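You operate a simulated robot arm through the tools that you are given. There is no shell and no other tool.

You are at the controls of a simulated two-armed robot. One attempt, no reset.

Task
Swap the scorched orange block in the maroon rack for the grey one.
Fine: scorched one into the red tray; press the grey one down level; yellow bridge back over. Where these are worked on the way, their far stop is far enough and under half their travel is too little: yellow bridge.

It is judged by the outcome, as a careful person would: the job done as asked, and still so three seconds after it is handed in. It fails if anything else is knocked over, pushed out of place, dropped, spilled or broken.

Robot
Two 7-joint arms with two-finger grippers on one trunk that stands fixed in place. Base frame: the origin is at the foot of the trunk, x ahead of it, y to its left, z up. Readings come in mm, rad, newtons and seconds.
The left shoulder is at [70, 139, 1255], the right one opposite. With the tool pointing down near the work surface each hand reaches from about 360 to 760 mm from the base axis, measured 20 degrees to its own side. Payload 3.43 kg a hand.
Tool frame (each hand has its own): the origin (TCP) lies between the finger pads and is the grasp point; the fingertips stand 30 mm ahead of it; z points along the fingers, y is the line along which they close. The gripper opens to 104 mm. The gripper's body begins 57 mm behind the TCP.
Orientation is that of the tool frame in the base frame, as a unit quaternion [x, y, z, w]. With the fingers straight down and closing along the base's y, the tool's x points along the base's -x, its y along +y and its z along -z.

Tools
- The arms move only by the tool drive_tool. It takes "left_rows", "right_rows" or both (then of equal length, played together; a hand with none holds still); each is a list of rows, each a list of 3 entries, a list of its own where there are three numbers: the closure, from 0 (fully open) to 1 (shut), then the shift along the base's x, y, z in mm, then the turn, a rotation vector about the base's x, y, z in rad. In form: [[claw, [tx, ty, tz], [rx, ry, rz]], ...]. A call has 1 to 20 rows; each row shifts and turns the commanded pose from where the row before left it. Rows are played at 5 a second. More than 50 mm and 0.15 rad between two rows, or a gripper value outside its range, and nothing of the call is played. A pose out of reach is approached as far as the arm can. The call stops where the force on the tool passes 40 N (or 10 N more than at its start, if that is more) or the arm is blocked; 0.2 s more then pass. The fingers move at their own pace (about 45 mm/s each) and stop on an object; they squeeze with about 39 N. The grip force told is the motor's: it shows also when the fingers shut on nothing. Time passes only in rows, and 0.2 s behind the last, so rows that do not move let the fingers close. It gives the time, the measured TCP pose, the force on the tool (base axes), the opening and the grip force at its end, in the units of the frame above (readings bear some noise), with the torque about the TCP (base axes, N m) and any sound that the robot's microphone picked up.
- Cameras (640 x 400 px; columns grow to the right, rows downward): "scene" is now at [128.9, 29.1, 1475.1]; the picture's right is [0.34, -0.94, 0.00], its down [-0.61, -0.22, -0.76] and it looks along [0.71, 0.26, -0.65] (base axes); focal length 289 px, centre (320, 200). "left" rides on the left gripper at [67, -17, -90] in its tool frame; the picture's right is [0.25, 0.97, 0.00], its down [-0.73, 0.19, -0.66] and it looks along [-0.64, 0.17, 0.75] (tool axes); focal length 218 px, centre (320, 200). "right" rides on the right gripper at [67, 18, -90] in its tool frame; the picture's right is [-0.25, 0.97, 0.00], its down [-0.73, -0.19, -0.66] and it looks along [-0.64, -0.17, 0.75] (tool axes); focal length 218 px, centre (320, 200). There is no depth. A picture from a camera that has moved, and an enlarged one, comes with that camera's place and axes in the base frame and with its lens.
- get_image(camera): a new picture of that camera. No time passes.
- raise_lower(by): slides the trunk up (or, below 0, down) by that many mm; the arms and the scene camera ride with it, the base frame stays. It gives what a move gives, with no picture.
- aim_head(pan, tilt): turns the head with the scene camera to pan (to the left, within 1.501 rad either way) and tilt (down, from -0.506 to 1.204), counted from straight ahead of the robot. It gives what a move gives.
- inspect(camera, box): a new picture of the part [left, top, right, bottom] of that camera's present view, enlarged. No time passes.
- finish_job(): hands the job in; it is judged then, once.

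Places have to be worked out from the pictures, the camera data and where the tool is seen. Open the grippers and draw the arms clear of the work before you hand the job in, unless the task says otherwise.

The tools are called by a JSON object that holds its "method" and its "body". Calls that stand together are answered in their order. drive_tool: Moves the arms, as the interface text tells. Its arguments: {"type":"object","properties":{"left_rows":{"type":"array"},"right_rows":{"type":"array"}},"required":[]} The other tools are called the same way: raise_lower (by) slides the trunk up or down; aim_head (pan, tilt) turns the head that bears the scene camera; get_image (camera) takes a picture; inspect (camera, box) takes an enlarged picture of a part of a camera's view; finish_job () hands the job in.

At the start:

```text
clock: 0.0
left_eef_pos: [486.6, 377.6, 1179.7]
left_ee_rot: [-0.001, 1.0, 0.0, 0.0]
left_force: [0.5, -0.8, -0.2]
left_torque: [-0.01, 0.02, 0.0]
left_finger_gap: 104.1
left_gripper_force: 0.0
right_eef_pos: [442.3, -52.7, 1300.4]
right_ee_rot: [0.001, 1.0, 0.001, 0.0]
right_force: [0.3, 0.4, 0.1]
right_torque: [0.04, -0.02, -0.01]
right_finger_gap: 104.0
right_gripper_force: 0.1
trunk travel left (down, up): [-750.0, 190.0]
head pan, tilt: [0.349, 0.709]
```

scene: 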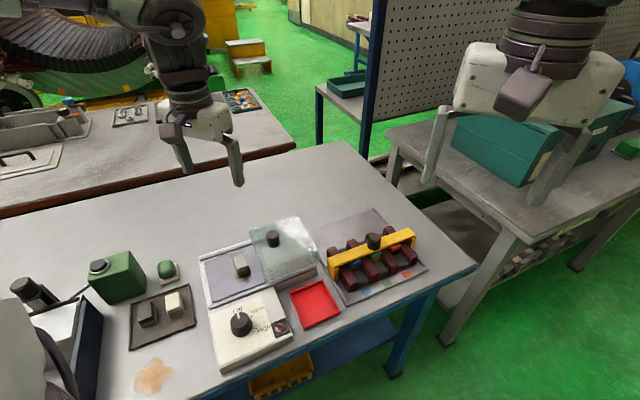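
right: 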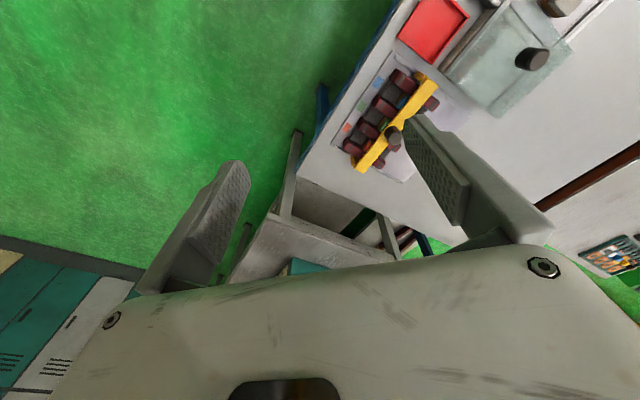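
left: 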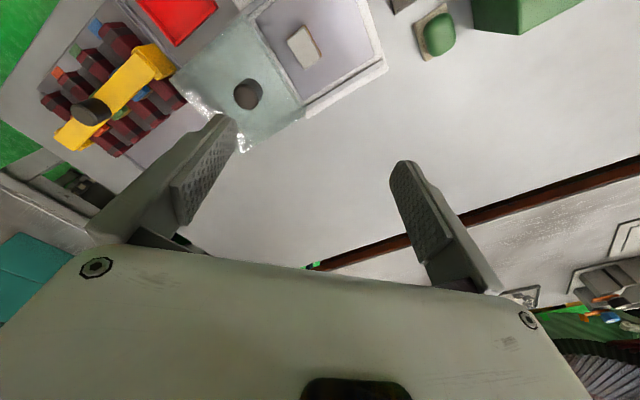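

I start by looking closer at the rack, the trays and the other items on the bench.

{"method": "inspect", "body": {"camera": "scene", "box": [300, 200, 440, 310]}}

{"method": "inspect", "body": {"camera": "scene", "box": [190, 210, 350, 380]}}

{"method": "inspect", "body": {"camera": "scene", "box": [80, 240, 210, 360]}}

{"method": "inspect", "body": {"camera": "left", "box": [0, 0, 260, 170]}}

{"method": "inspect", "body": {"camera": "left", "box": [200, 0, 420, 140]}}

{"method": "inspect", "body": {"camera": "right", "box": [320, 0, 480, 200]}}

```text
3.64 times, centred on (370, 255) of scene
camera zoom: at [128.9, 29.1, 1475.1], right [0.34, -0.94, 0.0], down [-0.61, -0.22, -0.76], along [0.71, 0.26, -0.65], focal length 1052 px, centre (138, 0)
```

zoom: 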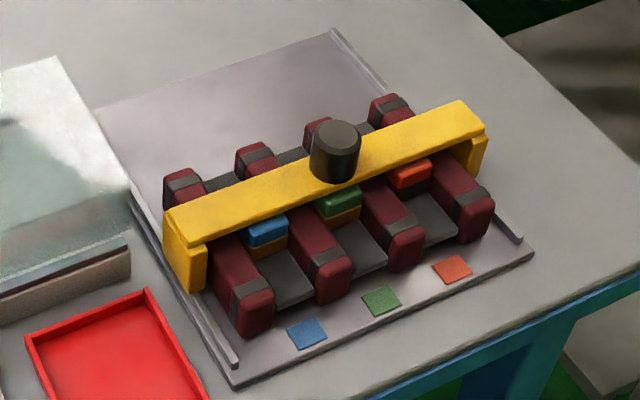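

```text
2.35 times, centred on (270, 295) of scene
camera zoom: at [128.9, 29.1, 1475.1], right [0.34, -0.94, 0.0], down [-0.61, -0.22, -0.76], along [0.71, 0.26, -0.65], focal length 681 px, centre (438, -24)
```

zoom: 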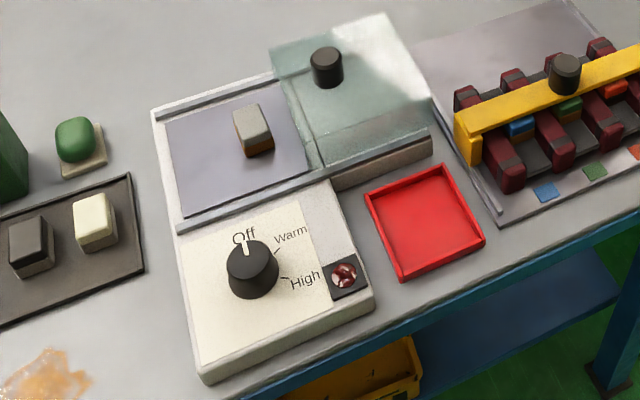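

```text
3.33 times, centred on (145, 300) of scene
camera zoom: at [128.9, 29.1, 1475.1], right [0.34, -0.94, 0.0], down [-0.61, -0.22, -0.76], along [0.71, 0.26, -0.65], focal length 964 px, centre (903, -133)
```

zoom: 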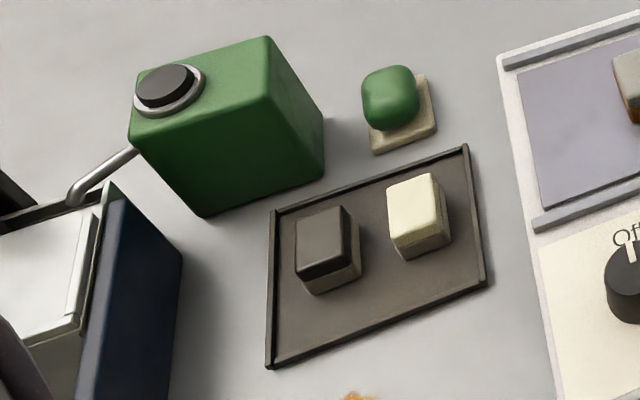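

```text
2.35 times, centred on (130, 85) of left
camera zoom: at [418.9, 359.8, 1268.5], right [-0.25, 0.97, 0.0], down [0.73, 0.19, 0.66], along [0.64, 0.17, -0.75], focal length 514 px, centre (767, 471)
```

zoom: 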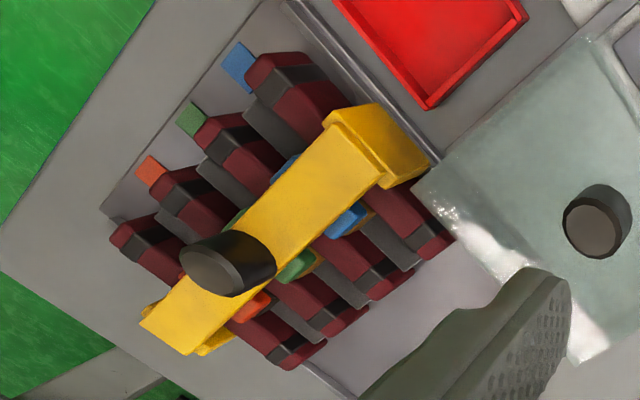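

```text
2.86 times, centred on (310, 70) of left
camera zoom: at [418.9, 359.8, 1268.5], right [-0.25, 0.97, 0.0], down [0.73, 0.19, 0.66], along [0.64, 0.17, -0.75], focal length 624 px, centre (349, 571)
```

zoom: 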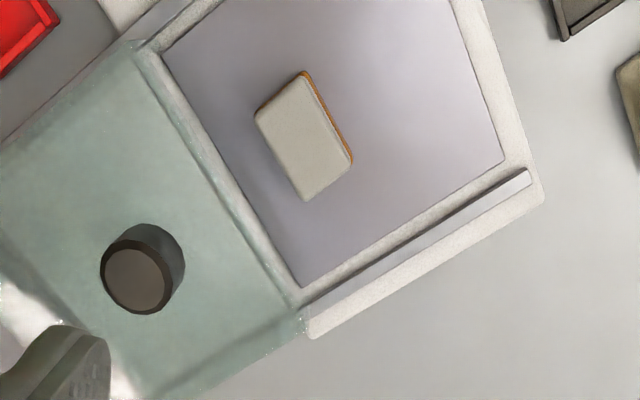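

```text
2.00 times, centred on (400, 100) of right
camera zoom: at [374.1, -35.1, 1389.9], right [0.25, 0.97, 0.0], down [0.73, -0.19, 0.66], along [0.64, -0.16, -0.75], focal length 436 px, centre (160, 400)
```

zoom: 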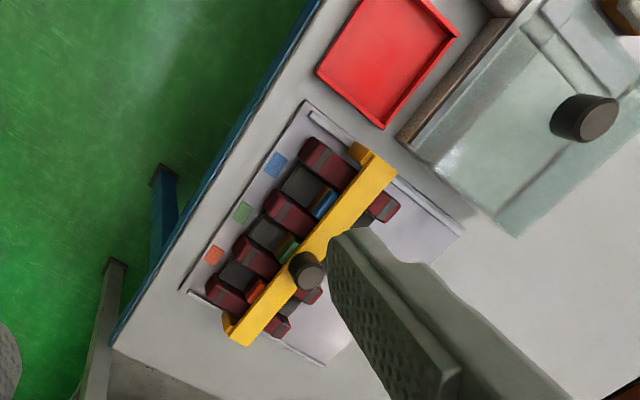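

The rack sits diagonally (slot row about 45° to the base), the bridge knob top near [611, 67, 960], and the grey-topped block is on the hotplate near [461, 350, 925]. I bring the right hand down for a closer view of the rack, well clear of everything.

{"method": "drive_tool", "body": {"right_rows": [[0, [0, 20, -45], [0, 0, 0]], [0, [0, 20, -45], [0, 0, 0]], [0, [0, 20, -45], [0, 0, 0]], [0, [0, 20, -45], [0, 0, 0]], [0, [0, 20, -40], [0, 0, 0]], [0, [0, 10, -30], [0, 0, 0]]]}}

{"method": "get_image", "body": {"camera": "right"}}

```text
clock: 1.4
left_eef_pos: [487.6, 377.4, 1179.1]
left_ee_rot: [-0.001, 1.0, 0.001, 0.0]
left_force: [-0.7, 0.7, -0.8]
left_torque: [0.0, 0.01, -0.01]
left_finger_gap: 104.0
left_gripper_force: 0.1
right_eef_pos: [496.6, 35.0, 1103.1]
right_ee_rot: [-0.002, 1.0, 0.0, 0.0]
right_force: [0.8, -0.2, 0.3]
right_torque: [-0.05, 0.01, 0.0]
right_finger_gap: 103.9
right_gripper_force: 0.1
right hand out of reach, approached as far as the arm can: row 1, 2, 3, 4, 5, 6
trunk travel left (down, up): [-750.0, 190.0]
head pan, tilt: [0.349, 0.709]
```

```text
taken
camera right: at [429.4, 52.7, 1193.7], right [0.25, 0.97, 0.0], down [0.73, -0.19, 0.66], along [0.64, -0.16, -0.75], focal length 218 px, centre (320, 200)
```

right: 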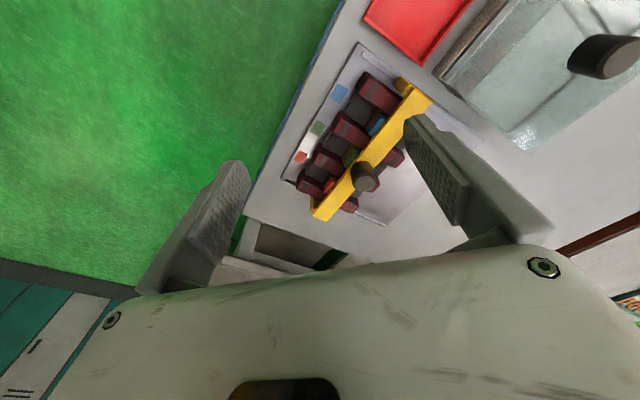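

The right arm hit its inner reach limit but the rack is in view; I enlarge it.

{"method": "inspect", "body": {"camera": "right", "box": [280, 30, 460, 240]}}

```text
1.90 times, centred on (370, 135) of right
camera zoom: at [429.4, 52.7, 1193.7], right [0.25, 0.97, 0.0], down [0.73, -0.19, 0.66], along [0.64, -0.16, -0.75], focal length 416 px, centre (225, 324)
```

zoom: 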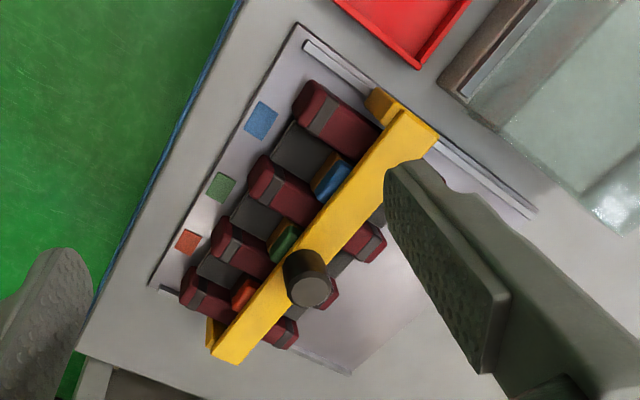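

The bridge rides between two side rails and there is free plate behind the ridges (far side), so it should slide back along [0.71, 0.70]. I withdraw the right arm up and to the right and bring the left hand towards the rack for a look.

{"method": "drive_tool", "body": {"right_rows": [[0, [0, -40, 30], [0, 0, 0]], [0, [0, -45, 20], [0, 0, 0]], [0, [0, -45, 20], [0, 0, 0]], [0, [0, -45, 20], [0, 0, 0]], [0, [0, -45, 20], [0, 0, 0]], [0, [0, -45, 20], [0, 0, 0]], [0, [0, -45, 20], [0, 0, 0]]]}}

{"method": "drive_tool", "body": {"left_rows": [[0, [0, -45, -15], [0, 0, 0]], [0, [0, -45, -15], [0, 0, 0]], [0, [0, -45, -15], [0, 0, 0]], [0, [0, -45, -15], [0, 0, 0]], [0, [0, -45, -15], [0, 0, 0]], [0, [0, -45, -15], [0, 0, 0]]]}}

{"method": "get_image", "body": {"camera": "left"}}

```text
clock: 3.0
left_eef_pos: [484.7, 376.6, 1179.8]
left_ee_rot: [-0.001, 1.0, 0.002, 0.0]
left_force: [-0.3, 0.6, 0.1]
left_torque: [0.01, 0.0, 0.02]
left_finger_gap: 104.1
left_gripper_force: 0.1
right_eef_pos: [496.7, -278.5, 1253.9]
right_ee_rot: [0.0, 1.0, 0.0, 0.001]
right_force: [-0.1, 0.4, 0.0]
right_torque: [0.01, -0.04, 0.02]
right_finger_gap: 104.0
right_gripper_force: 0.0
trunk travel left (down, up): [-750.0, 190.0]
head pan, tilt: [0.349, 0.709]
```

```text
clock: 4.4
left_eef_pos: [453.8, 169.7, 1092.8]
left_ee_rot: [-0.001, 1.0, -0.002, 0.002]
left_force: [-0.6, -0.3, 0.0]
left_torque: [0.01, 0.0, 0.01]
left_finger_gap: 104.0
left_gripper_force: 0.1
left hand out of reach, approached as far as the arm can: row 5, 6
right_eef_pos: [495.1, -276.0, 1253.2]
right_ee_rot: [-0.002, 1.0, 0.001, 0.001]
right_force: [0.7, 0.7, 0.8]
right_torque: [0.04, 0.02, 0.03]
right_finger_gap: 104.0
right_gripper_force: 0.1
trunk travel left (down, up): [-750.0, 190.0]
head pan, tilt: [0.349, 0.709]
```

```text
taken
camera left: at [385.7, 151.8, 1183.0], right [-0.25, 0.97, 0.0], down [0.73, 0.19, 0.66], along [0.64, 0.17, -0.75], focal length 218 px, centre (320, 200)
```

left: 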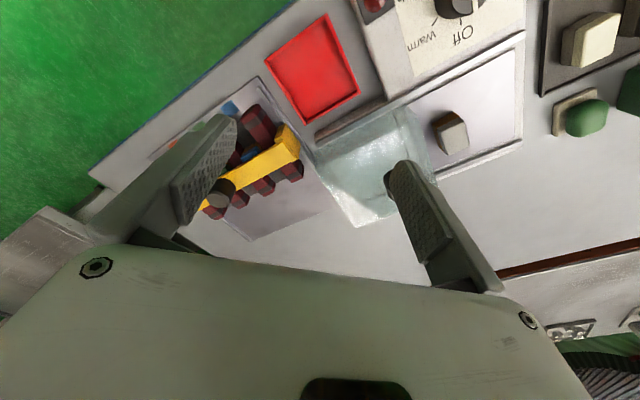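

The left hand is limited when close in at this height; I move it forward and lower, toward a spot above and in front of the rack, to check the reach there.

{"method": "drive_tool", "body": {"left_rows": [[0, [45, 0, 0], [0, 0, 0]], [0, [45, -20, 0], [0, 0, 0]], [0, [20, -40, -10], [0, 0, 0]], [0, [0, -20, -20], [0, 0, 0]]]}}

{"method": "get_image", "body": {"camera": "left"}}

{"method": "get_image", "body": {"camera": "scene"}}

```text
clock: 5.4
left_eef_pos: [488.4, 189.6, 1067.6]
left_ee_rot: [-0.001, 1.0, -0.001, 0.001]
left_force: [0.2, -0.2, -0.4]
left_torque: [0.04, 0.0, -0.02]
left_finger_gap: 104.0
left_gripper_force: 0.1
left hand out of reach, approached as far as the arm can: row 1, 2, 3, 4
right_eef_pos: [496.8, -276.4, 1252.6]
right_ee_rot: [0.0, 1.0, 0.001, 0.0]
right_force: [0.7, 0.6, -0.1]
right_torque: [-0.02, 0.02, 0.01]
right_finger_gap: 104.0
right_gripper_force: 0.1
trunk travel left (down, up): [-750.0, 190.0]
head pan, tilt: [0.349, 0.709]
```

```text
taken
camera left: at [420.2, 172.2, 1157.9], right [-0.25, 0.97, 0.0], down [0.73, 0.19, 0.66], along [0.64, 0.17, -0.75], focal length 218 px, centre (320, 200)
```

left: 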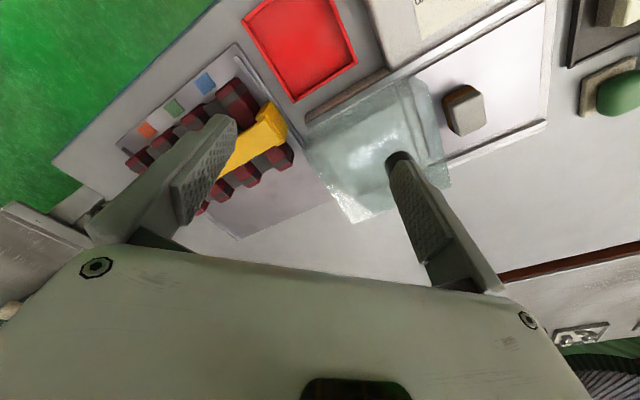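

```text
taken
camera scene: at [129.3, 29.1, 1475.1], right [0.34, -0.94, 0.0], down [-0.61, -0.22, -0.76], along [0.71, 0.26, -0.65], focal length 289 px, centre (320, 200)
```

scene: 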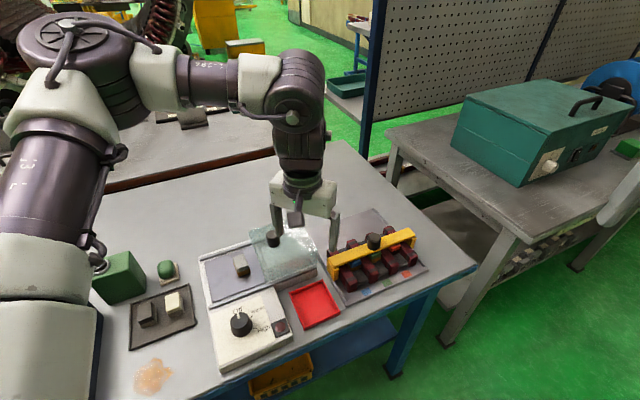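

The left arm is folded and limited here. I test whether moves count from the measured or commanded pose by a plain forward step, and see whether the limit is due to folding.

{"method": "drive_tool", "body": {"left_rows": [[0, [0, 40, 0], [0, 0, 0]], [0, [0, 40, 0], [0, 0, 0]], [0, [0, 40, 0], [0, 0, 0]]]}}

```text
clock: 6.2
left_eef_pos: [487.4, 314.0, 1064.8]
left_ee_rot: [0.001, 1.0, -0.002, 0.0]
left_force: [0.7, 1.4, 0.4]
left_torque: [-0.04, -0.02, 0.0]
left_finger_gap: 104.2
left_gripper_force: 0.1
right_eef_pos: [496.8, -275.7, 1252.6]
right_ee_rot: [0.0, 1.0, 0.0, 0.0]
right_force: [0.1, -0.1, 0.0]
right_torque: [0.01, 0.0, 0.0]
right_finger_gap: 104.0
right_gripper_force: 0.2
trunk travel left (down, up): [-750.0, 190.0]
head pan, tilt: [0.349, 0.709]
```

Moves count from the measured pose. I now raise the trunk somewhat so the hands work further below the shoulder, and then try the left hand forward first and only then inward.

{"method": "raise_lower", "body": {"by": 120}}

{"method": "drive_tool", "body": {"left_rows": [[0, [40, -20, -20], [0, 0, 0]], [0, [40, -20, -20], [0, 0, 0]], [0, [30, -30, -20], [0, 0, 0]], [0, [20, -40, -20], [0, 0, 0]], [0, [0, -40, -20], [0, 0, 0]], [0, [0, -40, -10], [0, 0, 0]]]}}

```text
clock: 7.7
left_eef_pos: [488.0, 312.0, 1185.2]
left_ee_rot: [0.0, 1.0, 0.0, 0.0]
left_force: [0.5, 0.4, -0.6]
left_torque: [0.01, 0.06, 0.02]
left_finger_gap: 104.1
left_gripper_force: 0.1
right_eef_pos: [496.8, -277.6, 1371.3]
right_ee_rot: [0.0, 1.0, 0.0, 0.0]
right_force: [0.0, -0.6, -0.6]
right_torque: [-0.01, 0.04, 0.03]
right_finger_gap: 104.1
right_gripper_force: 0.1
trunk travel left (down, up): [-870.0, 70.0]
head pan, tilt: [0.349, 0.709]
```

```text
clock: 9.1
left_eef_pos: [505.2, 221.3, 1128.9]
left_ee_rot: [-0.001, 1.0, -0.002, 0.002]
left_force: [-0.4, -0.5, -1.0]
left_torque: [-0.01, -0.02, 0.02]
left_finger_gap: 104.0
left_gripper_force: 0.0
left hand out of reach, approached as far as the arm can: row 2, 3, 4, 5, 6
right_eef_pos: [496.1, -277.8, 1372.8]
right_ee_rot: [0.001, 1.0, 0.001, 0.001]
right_force: [0.8, -0.2, 0.7]
right_torque: [-0.02, 0.02, -0.01]
right_finger_gap: 103.9
right_gripper_force: 0.0
trunk travel left (down, up): [-870.0, 70.0]
head pan, tilt: [0.349, 0.709]
```

It seems a wrist joint limit rather than distance. Since I need the jaws along the slot axis (yaw −45°) anyway, I turn the hand by about −0.75 rad about z and then try inward again.

{"method": "drive_tool", "body": {"left_rows": [[0, [0, 0, 0], [0, 0, -0.15]], [0, [0, 0, 0], [0, 0, -0.15]], [0, [0, 0, 0], [0, 0, -0.15]], [0, [0, 0, 0], [0, 0, -0.15]], [0, [0, 0, 0], [0, 0, -0.15]], [0, [30, -30, 0], [0, 0, 0]], [0, [30, -30, 0], [0, 0, 0]], [0, [0, -30, 0], [0, 0, 0]]]}}

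{"method": "get_image", "body": {"camera": "left"}}

{"method": "get_image", "body": {"camera": "scene"}}

```text
clock: 10.9
left_eef_pos: [501.7, 207.3, 1159.3]
left_ee_rot: [0.366, 0.931, -0.001, 0.002]
left_force: [0.5, -0.9, -0.8]
left_torque: [0.04, -0.01, -0.01]
left_finger_gap: 104.0
left_gripper_force: 0.0
left hand out of reach, approached as far as the arm can: row 6, 7, 8
right_eef_pos: [497.9, -277.8, 1372.0]
right_ee_rot: [-0.001, 1.0, 0.0, 0.001]
right_force: [-0.1, -0.3, -0.6]
right_torque: [-0.02, 0.02, 0.0]
right_finger_gap: 104.2
right_gripper_force: 0.0
trunk travel left (down, up): [-870.0, 70.0]
head pan, tilt: [0.349, 0.709]
```

```text
taken
camera left: at [440.1, 239.3, 1249.1], right [0.47, 0.88, 0.0], down [0.66, -0.36, 0.66], along [0.58, -0.31, -0.75], focal length 218 px, centre (320, 200)
```

left: 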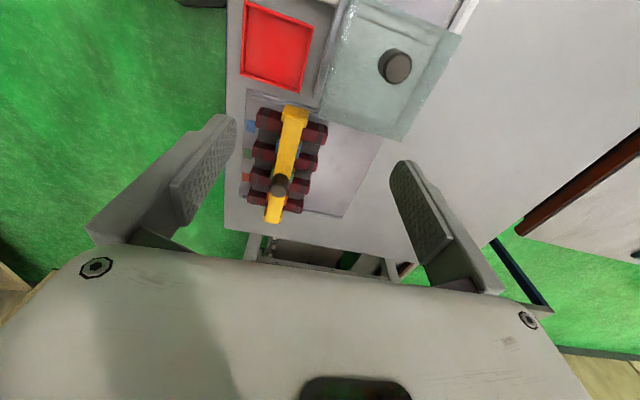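

```text
taken
camera scene: at [128.4, 28.3, 1595.1], right [0.34, -0.94, 0.0], down [-0.61, -0.22, -0.76], along [0.71, 0.26, -0.65], focal length 289 px, centre (320, 200)
```

scene: 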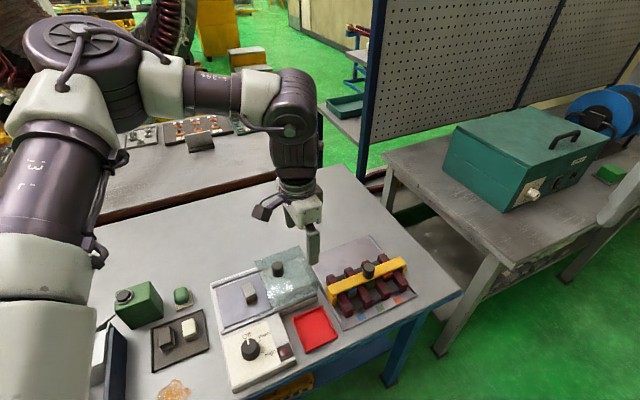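

Still limited at this height. I go lower with the left hand (staying above z≈1010, above the cover knob) to see whether the reach opens up nearer the work surface.

{"method": "drive_tool", "body": {"left_rows": [[0, [0, 0, -40], [0, 0, 0]], [0, [0, 0, -40], [0, 0, 0]], [0, [0, 0, -40], [0, 0, 0]], [0, [20, 0, 0], [0, 0, 0]], [0, [20, 0, 0], [0, 0, 0]], [0, [20, 0, 0], [0, 0, 0]], [0, [0, -20, 0], [0, 0, 0]], [0, [0, -20, 0], [0, 0, 0]], [0, [0, -20, 0], [0, 0, 0]]]}}

{"method": "get_image", "body": {"camera": "left"}}

```text
clock: 12.9
left_eef_pos: [492.8, 226.1, 1103.9]
left_ee_rot: [0.367, 0.93, -0.001, 0.001]
left_force: [-0.9, -0.1, 0.8]
left_torque: [-0.02, -0.04, 0.03]
left_finger_gap: 104.1
left_gripper_force: 0.1
left hand out of reach, approached as far as the arm can: row 1, 2, 3, 4, 5, 6, 7, 8, 9
right_eef_pos: [497.6, -277.8, 1371.6]
right_ee_rot: [0.0, 1.0, 0.001, 0.002]
right_force: [0.0, 0.7, 0.1]
right_torque: [0.02, -0.04, -0.01]
right_finger_gap: 103.8
right_gripper_force: 0.0
trunk travel left (down, up): [-870.0, 70.0]
head pan, tilt: [0.349, 0.709]
```

```text
taken
camera left: at [430.9, 258.8, 1194.0], right [0.47, 0.88, 0.0], down [0.66, -0.35, 0.66], along [0.58, -0.31, -0.75], focal length 218 px, centre (320, 200)
```

left: 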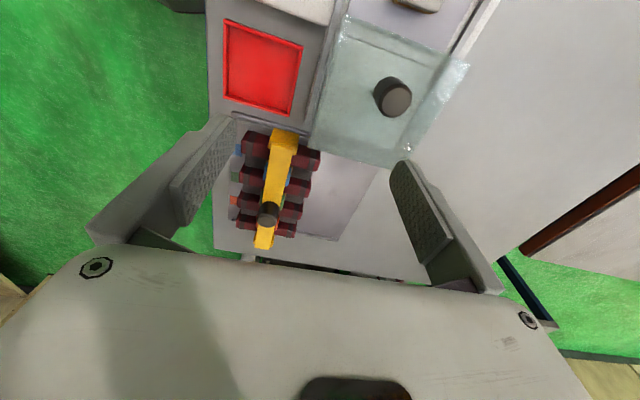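

The left arm seems caught on a joint limit, so I look at its posture with the scene camera.

{"method": "aim_head", "body": {"pan": 0.7, "tilt": 0.5}}

{"method": "get_image", "body": {"camera": "scene"}}

{"method": "aim_head", "body": {"pan": -0.5, "tilt": 0.5}}

{"method": "get_image", "body": {"camera": "scene"}}

```text
clock: 13.7
left_eef_pos: [492.7, 226.8, 1105.1]
left_ee_rot: [0.366, 0.931, -0.002, 0.002]
left_force: [-0.2, -0.6, 0.2]
left_torque: [-0.01, 0.01, 0.03]
left_finger_gap: 104.0
left_gripper_force: 0.1
right_eef_pos: [497.7, -277.5, 1372.8]
right_ee_rot: [0.0, 1.0, 0.001, 0.001]
right_force: [0.0, 0.0, -0.1]
right_torque: [0.01, -0.03, 0.01]
right_finger_gap: 104.1
right_gripper_force: 0.1
trunk travel left (down, up): [-870.0, 70.0]
head pan, tilt: [0.7, 0.499]
```

```text
taken
camera scene: at [119.2, 58.6, 1613.5], right [0.64, -0.77, 0.0], down [-0.37, -0.31, -0.88], along [0.67, 0.57, -0.48], focal length 289 px, centre (320, 200)
```

scene: 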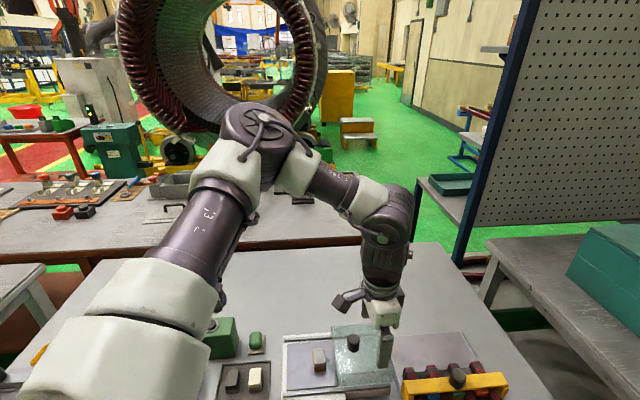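

```text
clock: 15.1
left_eef_pos: [492.3, 227.9, 1104.6]
left_ee_rot: [0.366, 0.931, -0.001, 0.001]
left_force: [-0.6, -0.7, 0.3]
left_torque: [0.04, -0.01, -0.02]
left_finger_gap: 104.0
left_gripper_force: 0.1
right_eef_pos: [496.0, -277.4, 1372.0]
right_ee_rot: [0.0, 1.0, 0.001, 0.0]
right_force: [-0.4, 0.8, 0.7]
right_torque: [-0.02, 0.0, 0.0]
right_finger_gap: 104.2
right_gripper_force: 0.0
trunk travel left (down, up): [-870.0, 70.0]
head pan, tilt: [-0.499, 0.499]
```

```text
taken
camera scene: at [129.5, -43.5, 1613.5], right [-0.48, -0.88, 0.0], down [-0.42, 0.23, -0.88], along [0.77, -0.42, -0.48], focal length 289 px, centre (320, 200)
```

scene: 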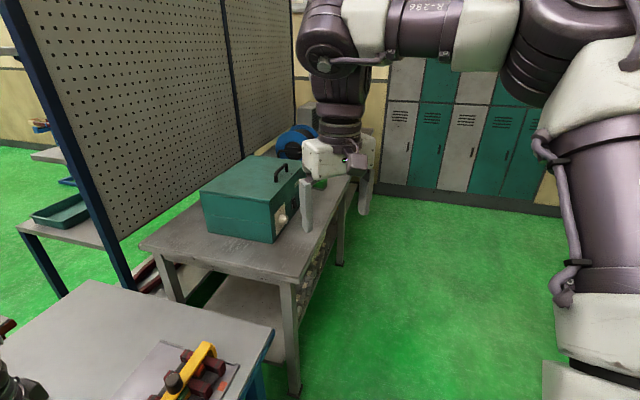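

The left elbow is swung far out to the left and sharply folded. I take the left hand back left and lower (z≈1030, still above everything), then extend it forward at large radius before sweeping inward.

{"method": "drive_tool", "body": {"left_rows": [[0, [0, 40, 0], [0, 0, 0.1]], [0, [0, 40, -10], [0, 0, 0.1]], [0, [0, 40, -20], [0, 0, 0.1]], [0, [20, 0, -35], [0, 0, 0.1]], [0, [40, 0, 0], [0, 0, 0]], [0, [40, 0, 0], [0, 0, 0]], [0, [40, 0, 0], [0, 0, 0]]]}}

```text
clock: 16.7
left_eef_pos: [568.0, 362.7, 1085.5]
left_ee_rot: [0.174, 0.985, -0.001, 0.0]
left_force: [-0.3, -1.2, 0.0]
left_torque: [-0.01, 0.0, -0.03]
left_finger_gap: 104.2
left_gripper_force: 0.0
left hand out of reach, approached as far as the arm can: row 5, 6, 7
right_eef_pos: [497.7, -276.8, 1373.1]
right_ee_rot: [0.0, 1.0, 0.001, 0.0]
right_force: [-0.1, 0.0, 0.5]
right_torque: [-0.02, 0.0, 0.01]
right_finger_gap: 104.0
right_gripper_force: 0.2
trunk travel left (down, up): [-870.0, 70.0]
head pan, tilt: [-0.499, 0.499]
```

Reach depends on the arm's posture. I try re-posturing the left arm by mirroring the right arm's successful path: first up high, then inward, and afterwards down.

{"method": "drive_tool", "body": {"left_rows": [[0, [-20, 0, 45], [0, 0, -0.1]], [0, [-20, 0, 48], [0, 0, -0.1]], [0, [-20, 0, 48], [0, 0, -0.1]], [0, [-20, 0, 48], [0, 0, -0.1]], [0, [-20, 0, 48], [0, 0, 0]], [0, [0, 0, 48], [0, 0, 0]], [0, [0, 0, 45], [0, 0, 0]]]}}

{"method": "drive_tool", "body": {"left_rows": [[0, [0, -45, 0], [0, 0, 0]], [0, [0, -45, 0], [0, 0, 0]], [0, [0, -45, 0], [0, 0, 0]], [0, [0, -45, 0], [0, 0, 0]], [0, [0, -45, 0], [0, 0, 0]], [0, [0, -45, 0], [0, 0, 0]], [0, [0, -40, 0], [0, 0, 0]]]}}

```text
refused: row 2 steps farther than a row can; nothing moved
```

```text
clock: 18.3
left_eef_pos: [459.0, 181.3, 1156.3]
left_ee_rot: [0.173, 0.985, -0.001, 0.001]
left_force: [0.5, 1.1, 0.0]
left_torque: [-0.02, -0.02, 0.04]
left_finger_gap: 104.0
left_gripper_force: 0.1
left hand out of reach, approached as far as the arm can: row 1, 2, 3, 4, 5, 6, 7
right_eef_pos: [496.9, -276.9, 1371.9]
right_ee_rot: [0.0, 1.0, 0.001, 0.001]
right_force: [-0.1, -0.2, -0.1]
right_torque: [0.01, -0.01, 0.01]
right_finger_gap: 103.9
right_gripper_force: 0.0
trunk travel left (down, up): [-870.0, 70.0]
head pan, tilt: [-0.499, 0.499]
```

The first call was refused for an over-long step while the second played harmlessly. I now raise the left hand straight up with smaller steps and then move inward.

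{"method": "drive_tool", "body": {"left_rows": [[0, [0, 0, 45], [0, 0, 0]], [0, [0, 0, 45], [0, 0, 0]], [0, [0, 0, 45], [0, 0, 0]], [0, [0, 0, 45], [0, 0, 0]], [0, [0, 0, 45], [0, 0, 0]], [0, [0, 0, 45], [0, 0, 0]], [0, [0, -40, 0], [0, 0, 0]], [0, [0, -40, 0], [0, 0, 0]], [0, [0, -40, 0], [0, 0, 0]]]}}

{"method": "get_image", "body": {"camera": "scene"}}

```text
clock: 20.3
left_eef_pos: [397.0, 179.2, 1370.4]
left_ee_rot: [0.175, 0.985, -0.002, 0.002]
left_force: [-0.2, 0.3, 0.3]
left_torque: [-0.01, -0.05, -0.03]
left_finger_gap: 104.2
left_gripper_force: 0.0
left hand out of reach, approached as far as the arm can: row 3, 4, 5, 6, 7, 8, 9
right_eef_pos: [495.5, -277.5, 1372.5]
right_ee_rot: [-0.001, 1.0, 0.0, 0.0]
right_force: [0.0, 0.6, 0.1]
right_torque: [-0.04, -0.05, 0.02]
right_finger_gap: 104.2
right_gripper_force: 0.0
trunk travel left (down, up): [-870.0, 70.0]
head pan, tilt: [-0.499, 0.499]
```

```text
taken
camera scene: at [128.4, -42.9, 1613.6], right [-0.48, -0.88, 0.0], down [-0.42, 0.23, -0.88], along [0.77, -0.42, -0.48], focal length 289 px, centre (320, 200)
```

scene: 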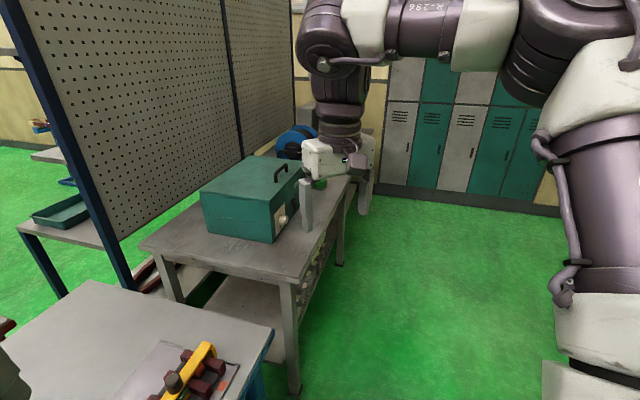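

I look at the left arm's posture now.

{"method": "aim_head", "body": {"pan": 0.6, "tilt": 0.4}}

{"method": "get_image", "body": {"camera": "scene"}}

```text
clock: 21.7
left_eef_pos: [397.5, 178.4, 1370.2]
left_ee_rot: [0.173, 0.985, -0.002, 0.001]
left_force: [0.3, -0.1, 0.1]
left_torque: [0.0, -0.02, 0.0]
left_finger_gap: 104.1
left_gripper_force: 0.1
right_eef_pos: [497.1, -276.9, 1371.9]
right_ee_rot: [0.0, 1.0, 0.0, 0.001]
right_force: [0.1, -0.4, 0.8]
right_torque: [0.03, -0.02, 0.03]
right_finger_gap: 104.1
right_gripper_force: 0.1
trunk travel left (down, up): [-870.0, 70.0]
head pan, tilt: [0.6, 0.4]
```

```text
taken
camera scene: at [125.7, 52.3, 1622.7], right [0.56, -0.83, 0.0], down [-0.32, -0.22, -0.92], along [0.76, 0.52, -0.39], focal length 289 px, centre (320, 200)
```

scene: 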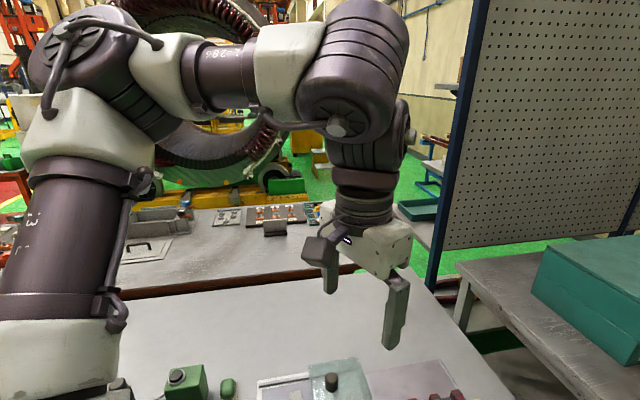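

The elbow appears pinned high and outward. I raise the trunk fully so that the hand works much lower relative to the shoulder, which should bring the elbow down, then take the left hand out left, down, and inward again.

{"method": "raise_lower", "body": {"by": 70}}

{"method": "drive_tool", "body": {"left_rows": [[0, [10, 45, -10], [0, 0, 0]], [0, [10, 45, -10], [0, 0, 0]], [0, [10, 45, -10], [0, 0, 0]], [0, [10, 0, -45], [0, 0, 0]], [0, [0, 0, -45], [0, 0, 0]], [0, [0, 0, -45], [0, 0, 0]], [0, [0, 0, -45], [0, 0, 0]], [0, [0, 0, -45], [0, 0, 0]], [0, [0, 0, -45], [0, 0, 0]], [0, [0, 0, -45], [0, 0, 0]], [0, [0, 0, -45], [0, 0, 0]]]}}

{"method": "get_image", "body": {"camera": "scene"}}

```text
clock: 22.7
left_eef_pos: [398.5, 178.9, 1439.8]
left_ee_rot: [0.173, 0.985, -0.002, 0.001]
left_force: [-0.4, 0.6, 0.1]
left_torque: [-0.04, 0.03, 0.0]
left_finger_gap: 104.0
left_gripper_force: 0.0
right_eef_pos: [496.2, -277.4, 1442.2]
right_ee_rot: [-0.001, 1.0, 0.0, 0.001]
right_force: [0.0, 0.7, -0.3]
right_torque: [-0.03, -0.01, 0.01]
right_finger_gap: 104.1
right_gripper_force: 0.1
trunk travel left (down, up): [-940.0, 0.0]
head pan, tilt: [0.6, 0.4]
```

```text
clock: 25.1
left_eef_pos: [434.2, 315.2, 1065.9]
left_ee_rot: [0.173, 0.985, -0.002, 0.001]
left_force: [0.7, -0.8, 0.4]
left_torque: [0.01, -0.01, 0.02]
left_finger_gap: 104.3
left_gripper_force: 0.0
left hand out of reach, approached as far as the arm can: row 11
right_eef_pos: [499.3, -278.7, 1441.1]
right_ee_rot: [-0.001, 1.0, 0.001, 0.0]
right_force: [-0.5, 1.1, -0.2]
right_torque: [0.0, 0.0, 0.0]
right_finger_gap: 104.0
right_gripper_force: 0.0
trunk travel left (down, up): [-940.0, 0.0]
head pan, tilt: [0.6, 0.4]
```

```text
taken
camera scene: at [127.5, 51.3, 1692.6], right [0.57, -0.82, 0.0], down [-0.32, -0.22, -0.92], along [0.76, 0.52, -0.39], focal length 289 px, centre (320, 200)
```

scene: 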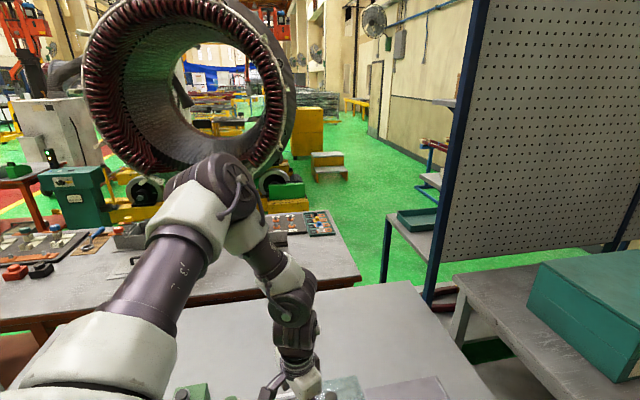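

The stuck points all lie on a common boundary; I probe how the left hand behaves further out to the left and forward, to find a way round it.

{"method": "drive_tool", "body": {"left_rows": [[0, [0, 30, 40], [0, 0, 0]], [0, [20, 30, 30], [0, 0, 0]], [0, [40, 20, 20], [0, 0, 0]], [0, [45, 10, 10], [0, 0, 0]], [0, [45, 10, 10], [0, 0, 0]], [0, [45, 0, 0], [0, 0, 0]], [0, [45, 0, 0], [0, 0, 0]]]}}

{"method": "get_image", "body": {"camera": "scene"}}

```text
clock: 26.7
left_eef_pos: [593.4, 419.8, 1198.7]
left_ee_rot: [0.174, 0.985, -0.002, 0.003]
left_force: [-0.1, 0.0, -0.5]
left_torque: [0.0, -0.03, -0.02]
left_finger_gap: 104.2
left_gripper_force: 0.0
left hand out of reach, approached as far as the arm can: row 6, 7
right_eef_pos: [495.3, -277.4, 1443.9]
right_ee_rot: [0.0, 1.0, 0.0, 0.001]
right_force: [-0.8, 0.0, -0.2]
right_torque: [0.0, -0.01, 0.01]
right_finger_gap: 104.3
right_gripper_force: 0.1
trunk travel left (down, up): [-940.0, 0.0]
head pan, tilt: [0.6, 0.4]
```

```text
taken
camera scene: at [124.5, 52.1, 1692.8], right [0.57, -0.82, 0.0], down [-0.32, -0.22, -0.92], along [0.76, 0.52, -0.39], focal length 289 px, centre (320, 200)
```

scene: 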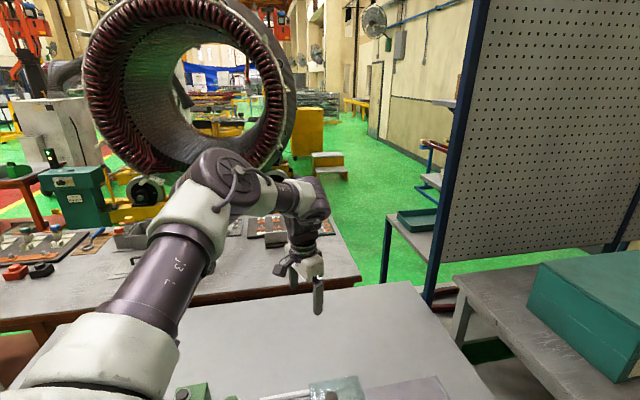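

I look at the shoulder itself to understand which joint is at its stop.

{"method": "aim_head", "body": {"pan": 1.2, "tilt": 0.9}}

{"method": "get_image", "body": {"camera": "scene"}}

{"method": "aim_head", "body": {"pan": -1.2, "tilt": 0.7}}

{"method": "get_image", "body": {"camera": "scene"}}

```text
clock: 27.7
left_eef_pos: [594.5, 420.2, 1196.0]
left_ee_rot: [0.173, 0.985, -0.002, 0.003]
left_force: [-1.0, -0.2, -0.9]
left_torque: [0.01, 0.03, 0.0]
left_finger_gap: 104.1
left_gripper_force: 0.0
right_eef_pos: [497.7, -276.5, 1441.1]
right_ee_rot: [0.0, 1.0, 0.0, 0.001]
right_force: [1.0, 0.1, 0.5]
right_torque: [0.0, 0.0, -0.01]
right_finger_gap: 103.9
right_gripper_force: 0.0
trunk travel left (down, up): [-940.0, 0.0]
head pan, tilt: [1.201, 0.901]
```

```text
taken
camera scene: at [77.3, 70.4, 1649.7], right [0.93, -0.36, 0.0], down [-0.28, -0.73, -0.62], along [0.22, 0.58, -0.78], focal length 289 px, centre (320, 200)
```

scene: 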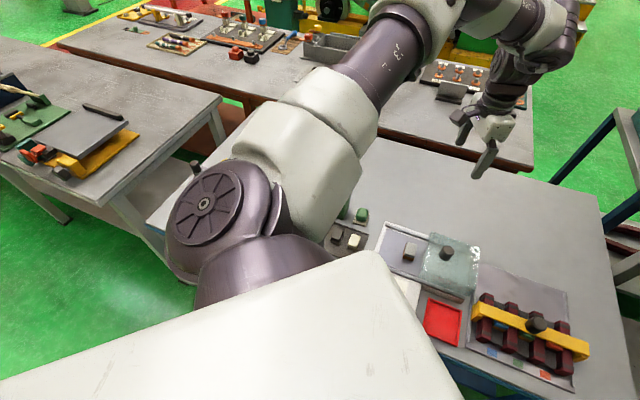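

```text
clock: 29.9
left_eef_pos: [593.8, 418.9, 1197.8]
left_ee_rot: [0.174, 0.985, -0.001, 0.003]
left_force: [0.5, 0.1, 0.2]
left_torque: [0.01, 0.02, 0.0]
left_finger_gap: 103.9
left_gripper_force: 0.2
right_eef_pos: [497.0, -277.5, 1442.3]
right_ee_rot: [0.0, 1.0, 0.001, 0.0]
right_force: [-0.6, -0.4, 0.1]
right_torque: [0.0, -0.04, 0.01]
right_finger_gap: 104.0
right_gripper_force: 0.1
trunk travel left (down, up): [-940.0, 0.0]
head pan, tilt: [-1.201, 0.7]
```

```text
taken
camera scene: at [80.4, -79.2, 1665.8], right [-0.93, -0.36, 0.0], down [-0.23, 0.6, -0.76], along [0.28, -0.71, -0.64], focal length 289 px, centre (320, 200)
```

scene: 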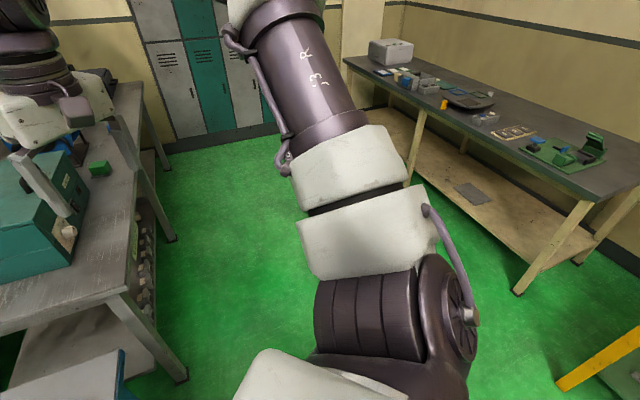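

The shoulder has a vertical first joint with a hub. I lift the left hand a bit, lower the trunk back to the start height, and test how well the right arm reaches over the rack.

{"method": "drive_tool", "body": {"left_rows": [[0, [-30, 0, 35], [0, 0, 0]], [0, [-30, 0, 35], [0, 0, 0]], [0, [-20, 0, 35], [0, 0, 0]]]}}

{"method": "raise_lower", "body": {"by": -190}}

{"method": "drive_tool", "body": {"right_rows": [[0, [20, 45, -5], [0, 0, 0]], [0, [20, 45, -5], [0, 0, 0]], [0, [20, 40, -20], [0, 0, 0]], [0, [20, 40, -20], [0, 0, 0]], [0, [20, 30, -30], [0, 0, 0]], [0, [0, 30, -40], [0, 0, 0]], [0, [0, 0, -45], [0, 0, 0]]]}}

{"method": "get_image", "body": {"camera": "right"}}

```text
clock: 30.7
left_eef_pos: [513.3, 420.6, 1303.9]
left_ee_rot: [0.173, 0.985, -0.001, 0.002]
left_force: [0.2, 0.1, 0.4]
left_torque: [0.0, -0.02, 0.02]
left_finger_gap: 103.8
left_gripper_force: 0.1
right_eef_pos: [495.9, -277.0, 1442.5]
right_ee_rot: [0.0, 1.0, 0.002, 0.001]
right_force: [0.5, -0.5, -0.8]
right_torque: [-0.03, -0.01, 0.0]
right_finger_gap: 104.0
right_gripper_force: 0.1
trunk travel left (down, up): [-940.0, 0.0]
head pan, tilt: [-1.201, 0.7]
```

```text
clock: 32.8
left_eef_pos: [516.4, 420.6, 1112.0]
left_ee_rot: [0.174, 0.985, -0.002, 0.002]
left_force: [-0.4, 0.1, -0.8]
left_torque: [-0.03, -0.02, 0.01]
left_finger_gap: 103.8
left_gripper_force: 0.1
right_eef_pos: [496.6, -277.1, 1251.6]
right_ee_rot: [0.0, 1.0, 0.001, 0.001]
right_force: [0.4, -0.3, 0.2]
right_torque: [-0.01, 0.02, 0.01]
right_finger_gap: 103.9
right_gripper_force: 0.0
trunk travel left (down, up): [-750.0, 190.0]
head pan, tilt: [-1.201, 0.7]
```

```text
clock: 34.4
left_eef_pos: [517.0, 419.4, 1111.3]
left_ee_rot: [0.173, 0.985, -0.001, 0.001]
left_force: [0.9, 0.1, 0.0]
left_torque: [-0.03, 0.02, 0.0]
left_finger_gap: 103.8
left_gripper_force: 0.1
right_eef_pos: [599.7, -47.4, 1086.9]
right_ee_rot: [0.0, 1.0, 0.001, 0.0]
right_force: [0.3, 0.1, -0.4]
right_torque: [0.02, 0.01, 0.02]
right_finger_gap: 104.1
right_gripper_force: 0.0
trunk travel left (down, up): [-750.0, 190.0]
head pan, tilt: [-1.201, 0.7]
```

```text
taken
camera right: at [531.5, -29.6, 1176.4], right [0.25, 0.97, 0.0], down [0.73, -0.19, 0.66], along [0.64, -0.16, -0.75], focal length 218 px, centre (320, 200)
```

right: 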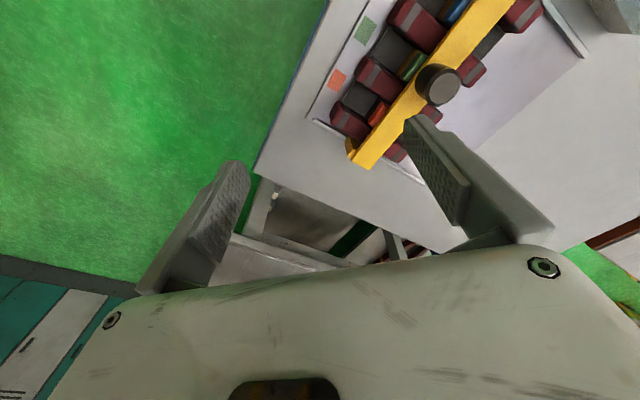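

The right arm gets over the rack without trouble. I turn its hand by −45° (jaws along the slots) and go above the rack for a good close view.

{"method": "drive_tool", "body": {"right_rows": [[0, [0, 20, 0], [0, 0, -0.13]], [0, [0, 20, 0], [0, 0, -0.13]], [0, [0, 20, 0], [0, 0, -0.13]], [0, [0, 20, 0], [0, 0, -0.13]], [0, [0, 20, 0], [0, 0, -0.13]], [0, [0, 20, 0], [0, 0, -0.135]]]}}

{"method": "get_image", "body": {"camera": "right"}}

{"method": "aim_head", "body": {"pan": 0.25, "tilt": 0.75}}

{"method": "get_image", "body": {"camera": "scene"}}

```text
clock: 35.8
left_eef_pos: [517.3, 417.5, 1113.3]
left_ee_rot: [0.173, 0.985, 0.0, 0.0]
left_force: [0.2, -0.5, 0.2]
left_torque: [0.04, 0.03, 0.01]
left_finger_gap: 103.9
left_gripper_force: 0.0
right_eef_pos: [625.8, 1.8, 1095.6]
right_ee_rot: [0.378, 0.926, 0.005, -0.003]
right_force: [1.0, -0.3, -0.1]
right_torque: [0.07, -0.03, 0.01]
right_finger_gap: 103.6
right_gripper_force: 0.0
right hand out of reach, approached as far as the arm can: row 5, 6
trunk travel left (down, up): [-750.0, 190.0]
head pan, tilt: [-1.201, 0.7]
```

```text
taken
camera right: at [589.1, 61.3, 1186.3], right [0.86, 0.51, 0.0], down [0.39, -0.65, 0.65], along [0.34, -0.56, -0.76], focal length 218 px, centre (320, 200)
```

right: 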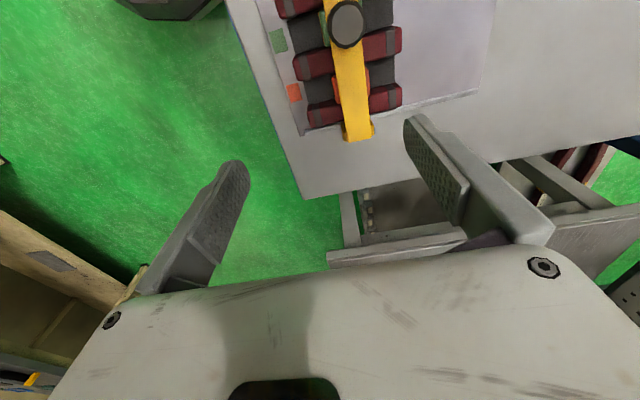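

```text
clock: 37.4
left_eef_pos: [515.7, 420.9, 1111.8]
left_ee_rot: [0.173, 0.985, -0.002, 0.002]
left_force: [-0.6, 0.4, -0.6]
left_torque: [0.0, 0.01, -0.01]
left_finger_gap: 104.0
left_gripper_force: 0.1
right_eef_pos: [623.2, 4.1, 1097.0]
right_ee_rot: [0.378, 0.926, 0.002, -0.002]
right_force: [-0.7, -0.9, 0.1]
right_torque: [0.01, -0.01, 0.0]
right_finger_gap: 104.0
right_gripper_force: 0.0
trunk travel left (down, up): [-750.0, 190.0]
head pan, tilt: [0.25, 0.75]
```

```text
taken
camera scene: at [129.8, 20.7, 1471.5], right [0.25, -0.97, 0.0], down [-0.66, -0.17, -0.73], along [0.71, 0.18, -0.68], focal length 289 px, centre (320, 200)
```

scene: 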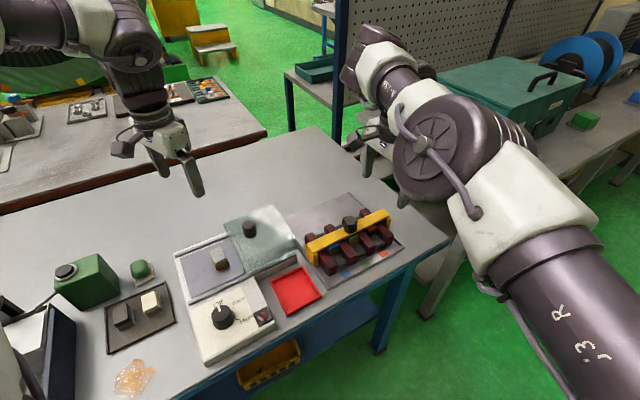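

The right hand hits a wrist limit near yaw −45°, so I try the equivalent jaw line at yaw +135° for it, rotating at a safe height near [600, -30, 1090].

{"method": "drive_tool", "body": {"right_rows": [[0, [-3, -4, 0], [0, 0, 0.145]], [0, [-3, -4, 0], [0, 0, 0.145]], [0, [-3, -4, 0], [0, 0, 0.145]], [0, [-3, -4, 0], [0, 0, 0.145]], [0, [-3, -4, 0], [0, 0, 0.145]], [0, [-3, -4, 0], [0, 0, 0.145]], [0, [0, 0, 0], [0, 0, 0.145]], [0, [0, 0, 0], [0, 0, 0.145]], [0, [0, 0, 0], [0, 0, 0.145]], [0, [0, 0, 0], [0, 0, 0.145]], [0, [0, 0, 0], [0, 0, 0.145]], [0, [0, 0, 0], [0, 0, 0.145]], [0, [0, 0, 0], [0, 0, 0.145]], [0, [0, 0, 0], [0, 0, 0.145]], [0, [0, 0, 0], [0, 0, 0.145]], [0, [0, 0, 0], [0, 0, 0.145]], [0, [0, 0, 0], [0, 0, 0.145]], [0, [0, 0, 0], [0, 0, 0.145]]]}}

{"method": "get_image", "body": {"camera": "right"}}

```text
clock: 41.2
left_eef_pos: [515.8, 419.8, 1111.7]
left_ee_rot: [0.174, 0.985, -0.003, 0.001]
left_force: [0.1, -1.0, -0.4]
left_torque: [0.03, -0.01, 0.01]
left_finger_gap: 104.0
left_gripper_force: 0.1
right_eef_pos: [605.2, -17.5, 1095.1]
right_ee_rot: [0.792, -0.61, -0.001, 0.0]
right_force: [-1.0, 0.0, 0.4]
right_torque: [-0.02, -0.01, -0.01]
right_finger_gap: 104.1
right_gripper_force: 0.0
trunk travel left (down, up): [-750.0, 190.0]
head pan, tilt: [0.25, 0.75]
```

```text
taken
camera right: at [603.9, -87.8, 1184.1], right [-1.0, 0.0, 0.0], down [0.0, 0.75, 0.66], along [0.0, 0.66, -0.75], focal length 218 px, centre (320, 200)
```

right: 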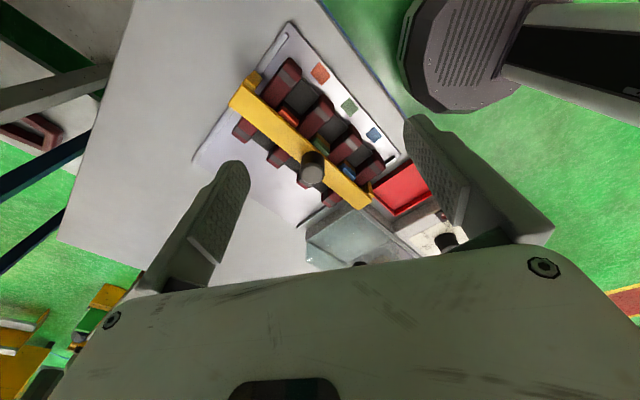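

Yaw +105° reached with no limit and a fine view of the rack. I enlarge it, then turn on to +135°.

{"method": "inspect", "body": {"camera": "right", "box": [190, 20, 430, 240]}}

{"method": "drive_tool", "body": {"right_rows": [[0, [0, 0, 0], [0, 0, 0.13]], [0, [0, 0, 0], [0, 0, 0.13]], [0, [0, 0, 0], [0, 0, 0.13]], [0, [0, 0, 0], [0, 0, 0.13]]]}}

{"method": "get_image", "body": {"camera": "right"}}

```text
1.82 times, centred on (310, 130) of right
camera zoom: at [603.9, -87.8, 1184.1], right [-1.0, 0.0, 0.0], down [0.0, 0.75, 0.66], along [0.0, 0.66, -0.75], focal length 397 px, centre (338, 327)
```

zoom: 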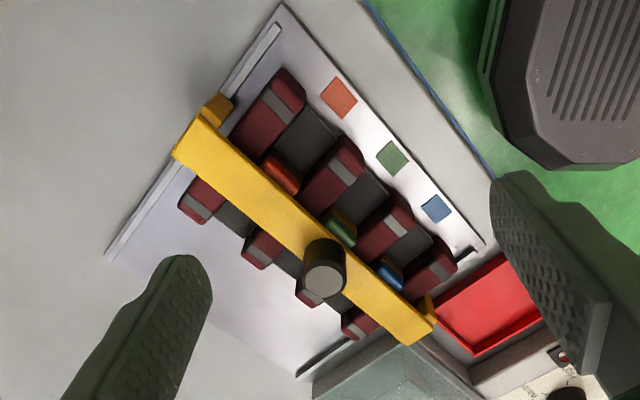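

```text
clock: 42.2
left_eef_pos: [517.0, 421.1, 1112.6]
left_ee_rot: [0.174, 0.985, -0.002, 0.001]
left_force: [-0.3, -0.1, 0.3]
left_torque: [-0.01, 0.02, -0.03]
left_finger_gap: 103.9
left_gripper_force: 0.0
right_eef_pos: [603.2, -20.3, 1092.2]
right_ee_rot: [0.922, -0.386, -0.001, 0.001]
right_force: [-0.3, 0.6, 0.0]
right_torque: [-0.06, -0.01, 0.01]
right_finger_gap: 104.2
right_gripper_force: 0.0
trunk travel left (down, up): [-750.0, 190.0]
head pan, tilt: [0.25, 0.75]
```

```text
taken
camera right: at [638.3, -78.5, 1183.6], right [-0.87, -0.5, 0.0], down [-0.37, 0.65, 0.66], along [-0.33, 0.57, -0.75], focal length 218 px, centre (320, 200)
```

right: 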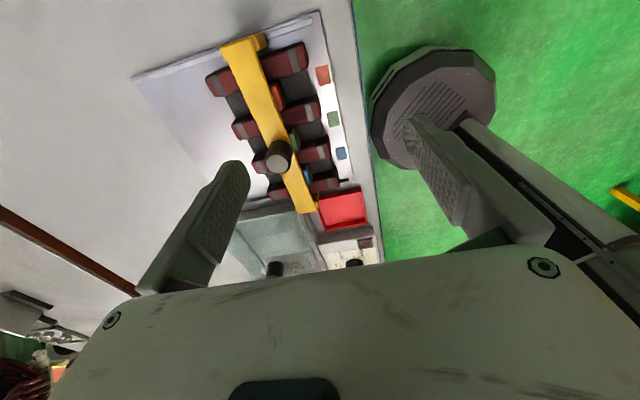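

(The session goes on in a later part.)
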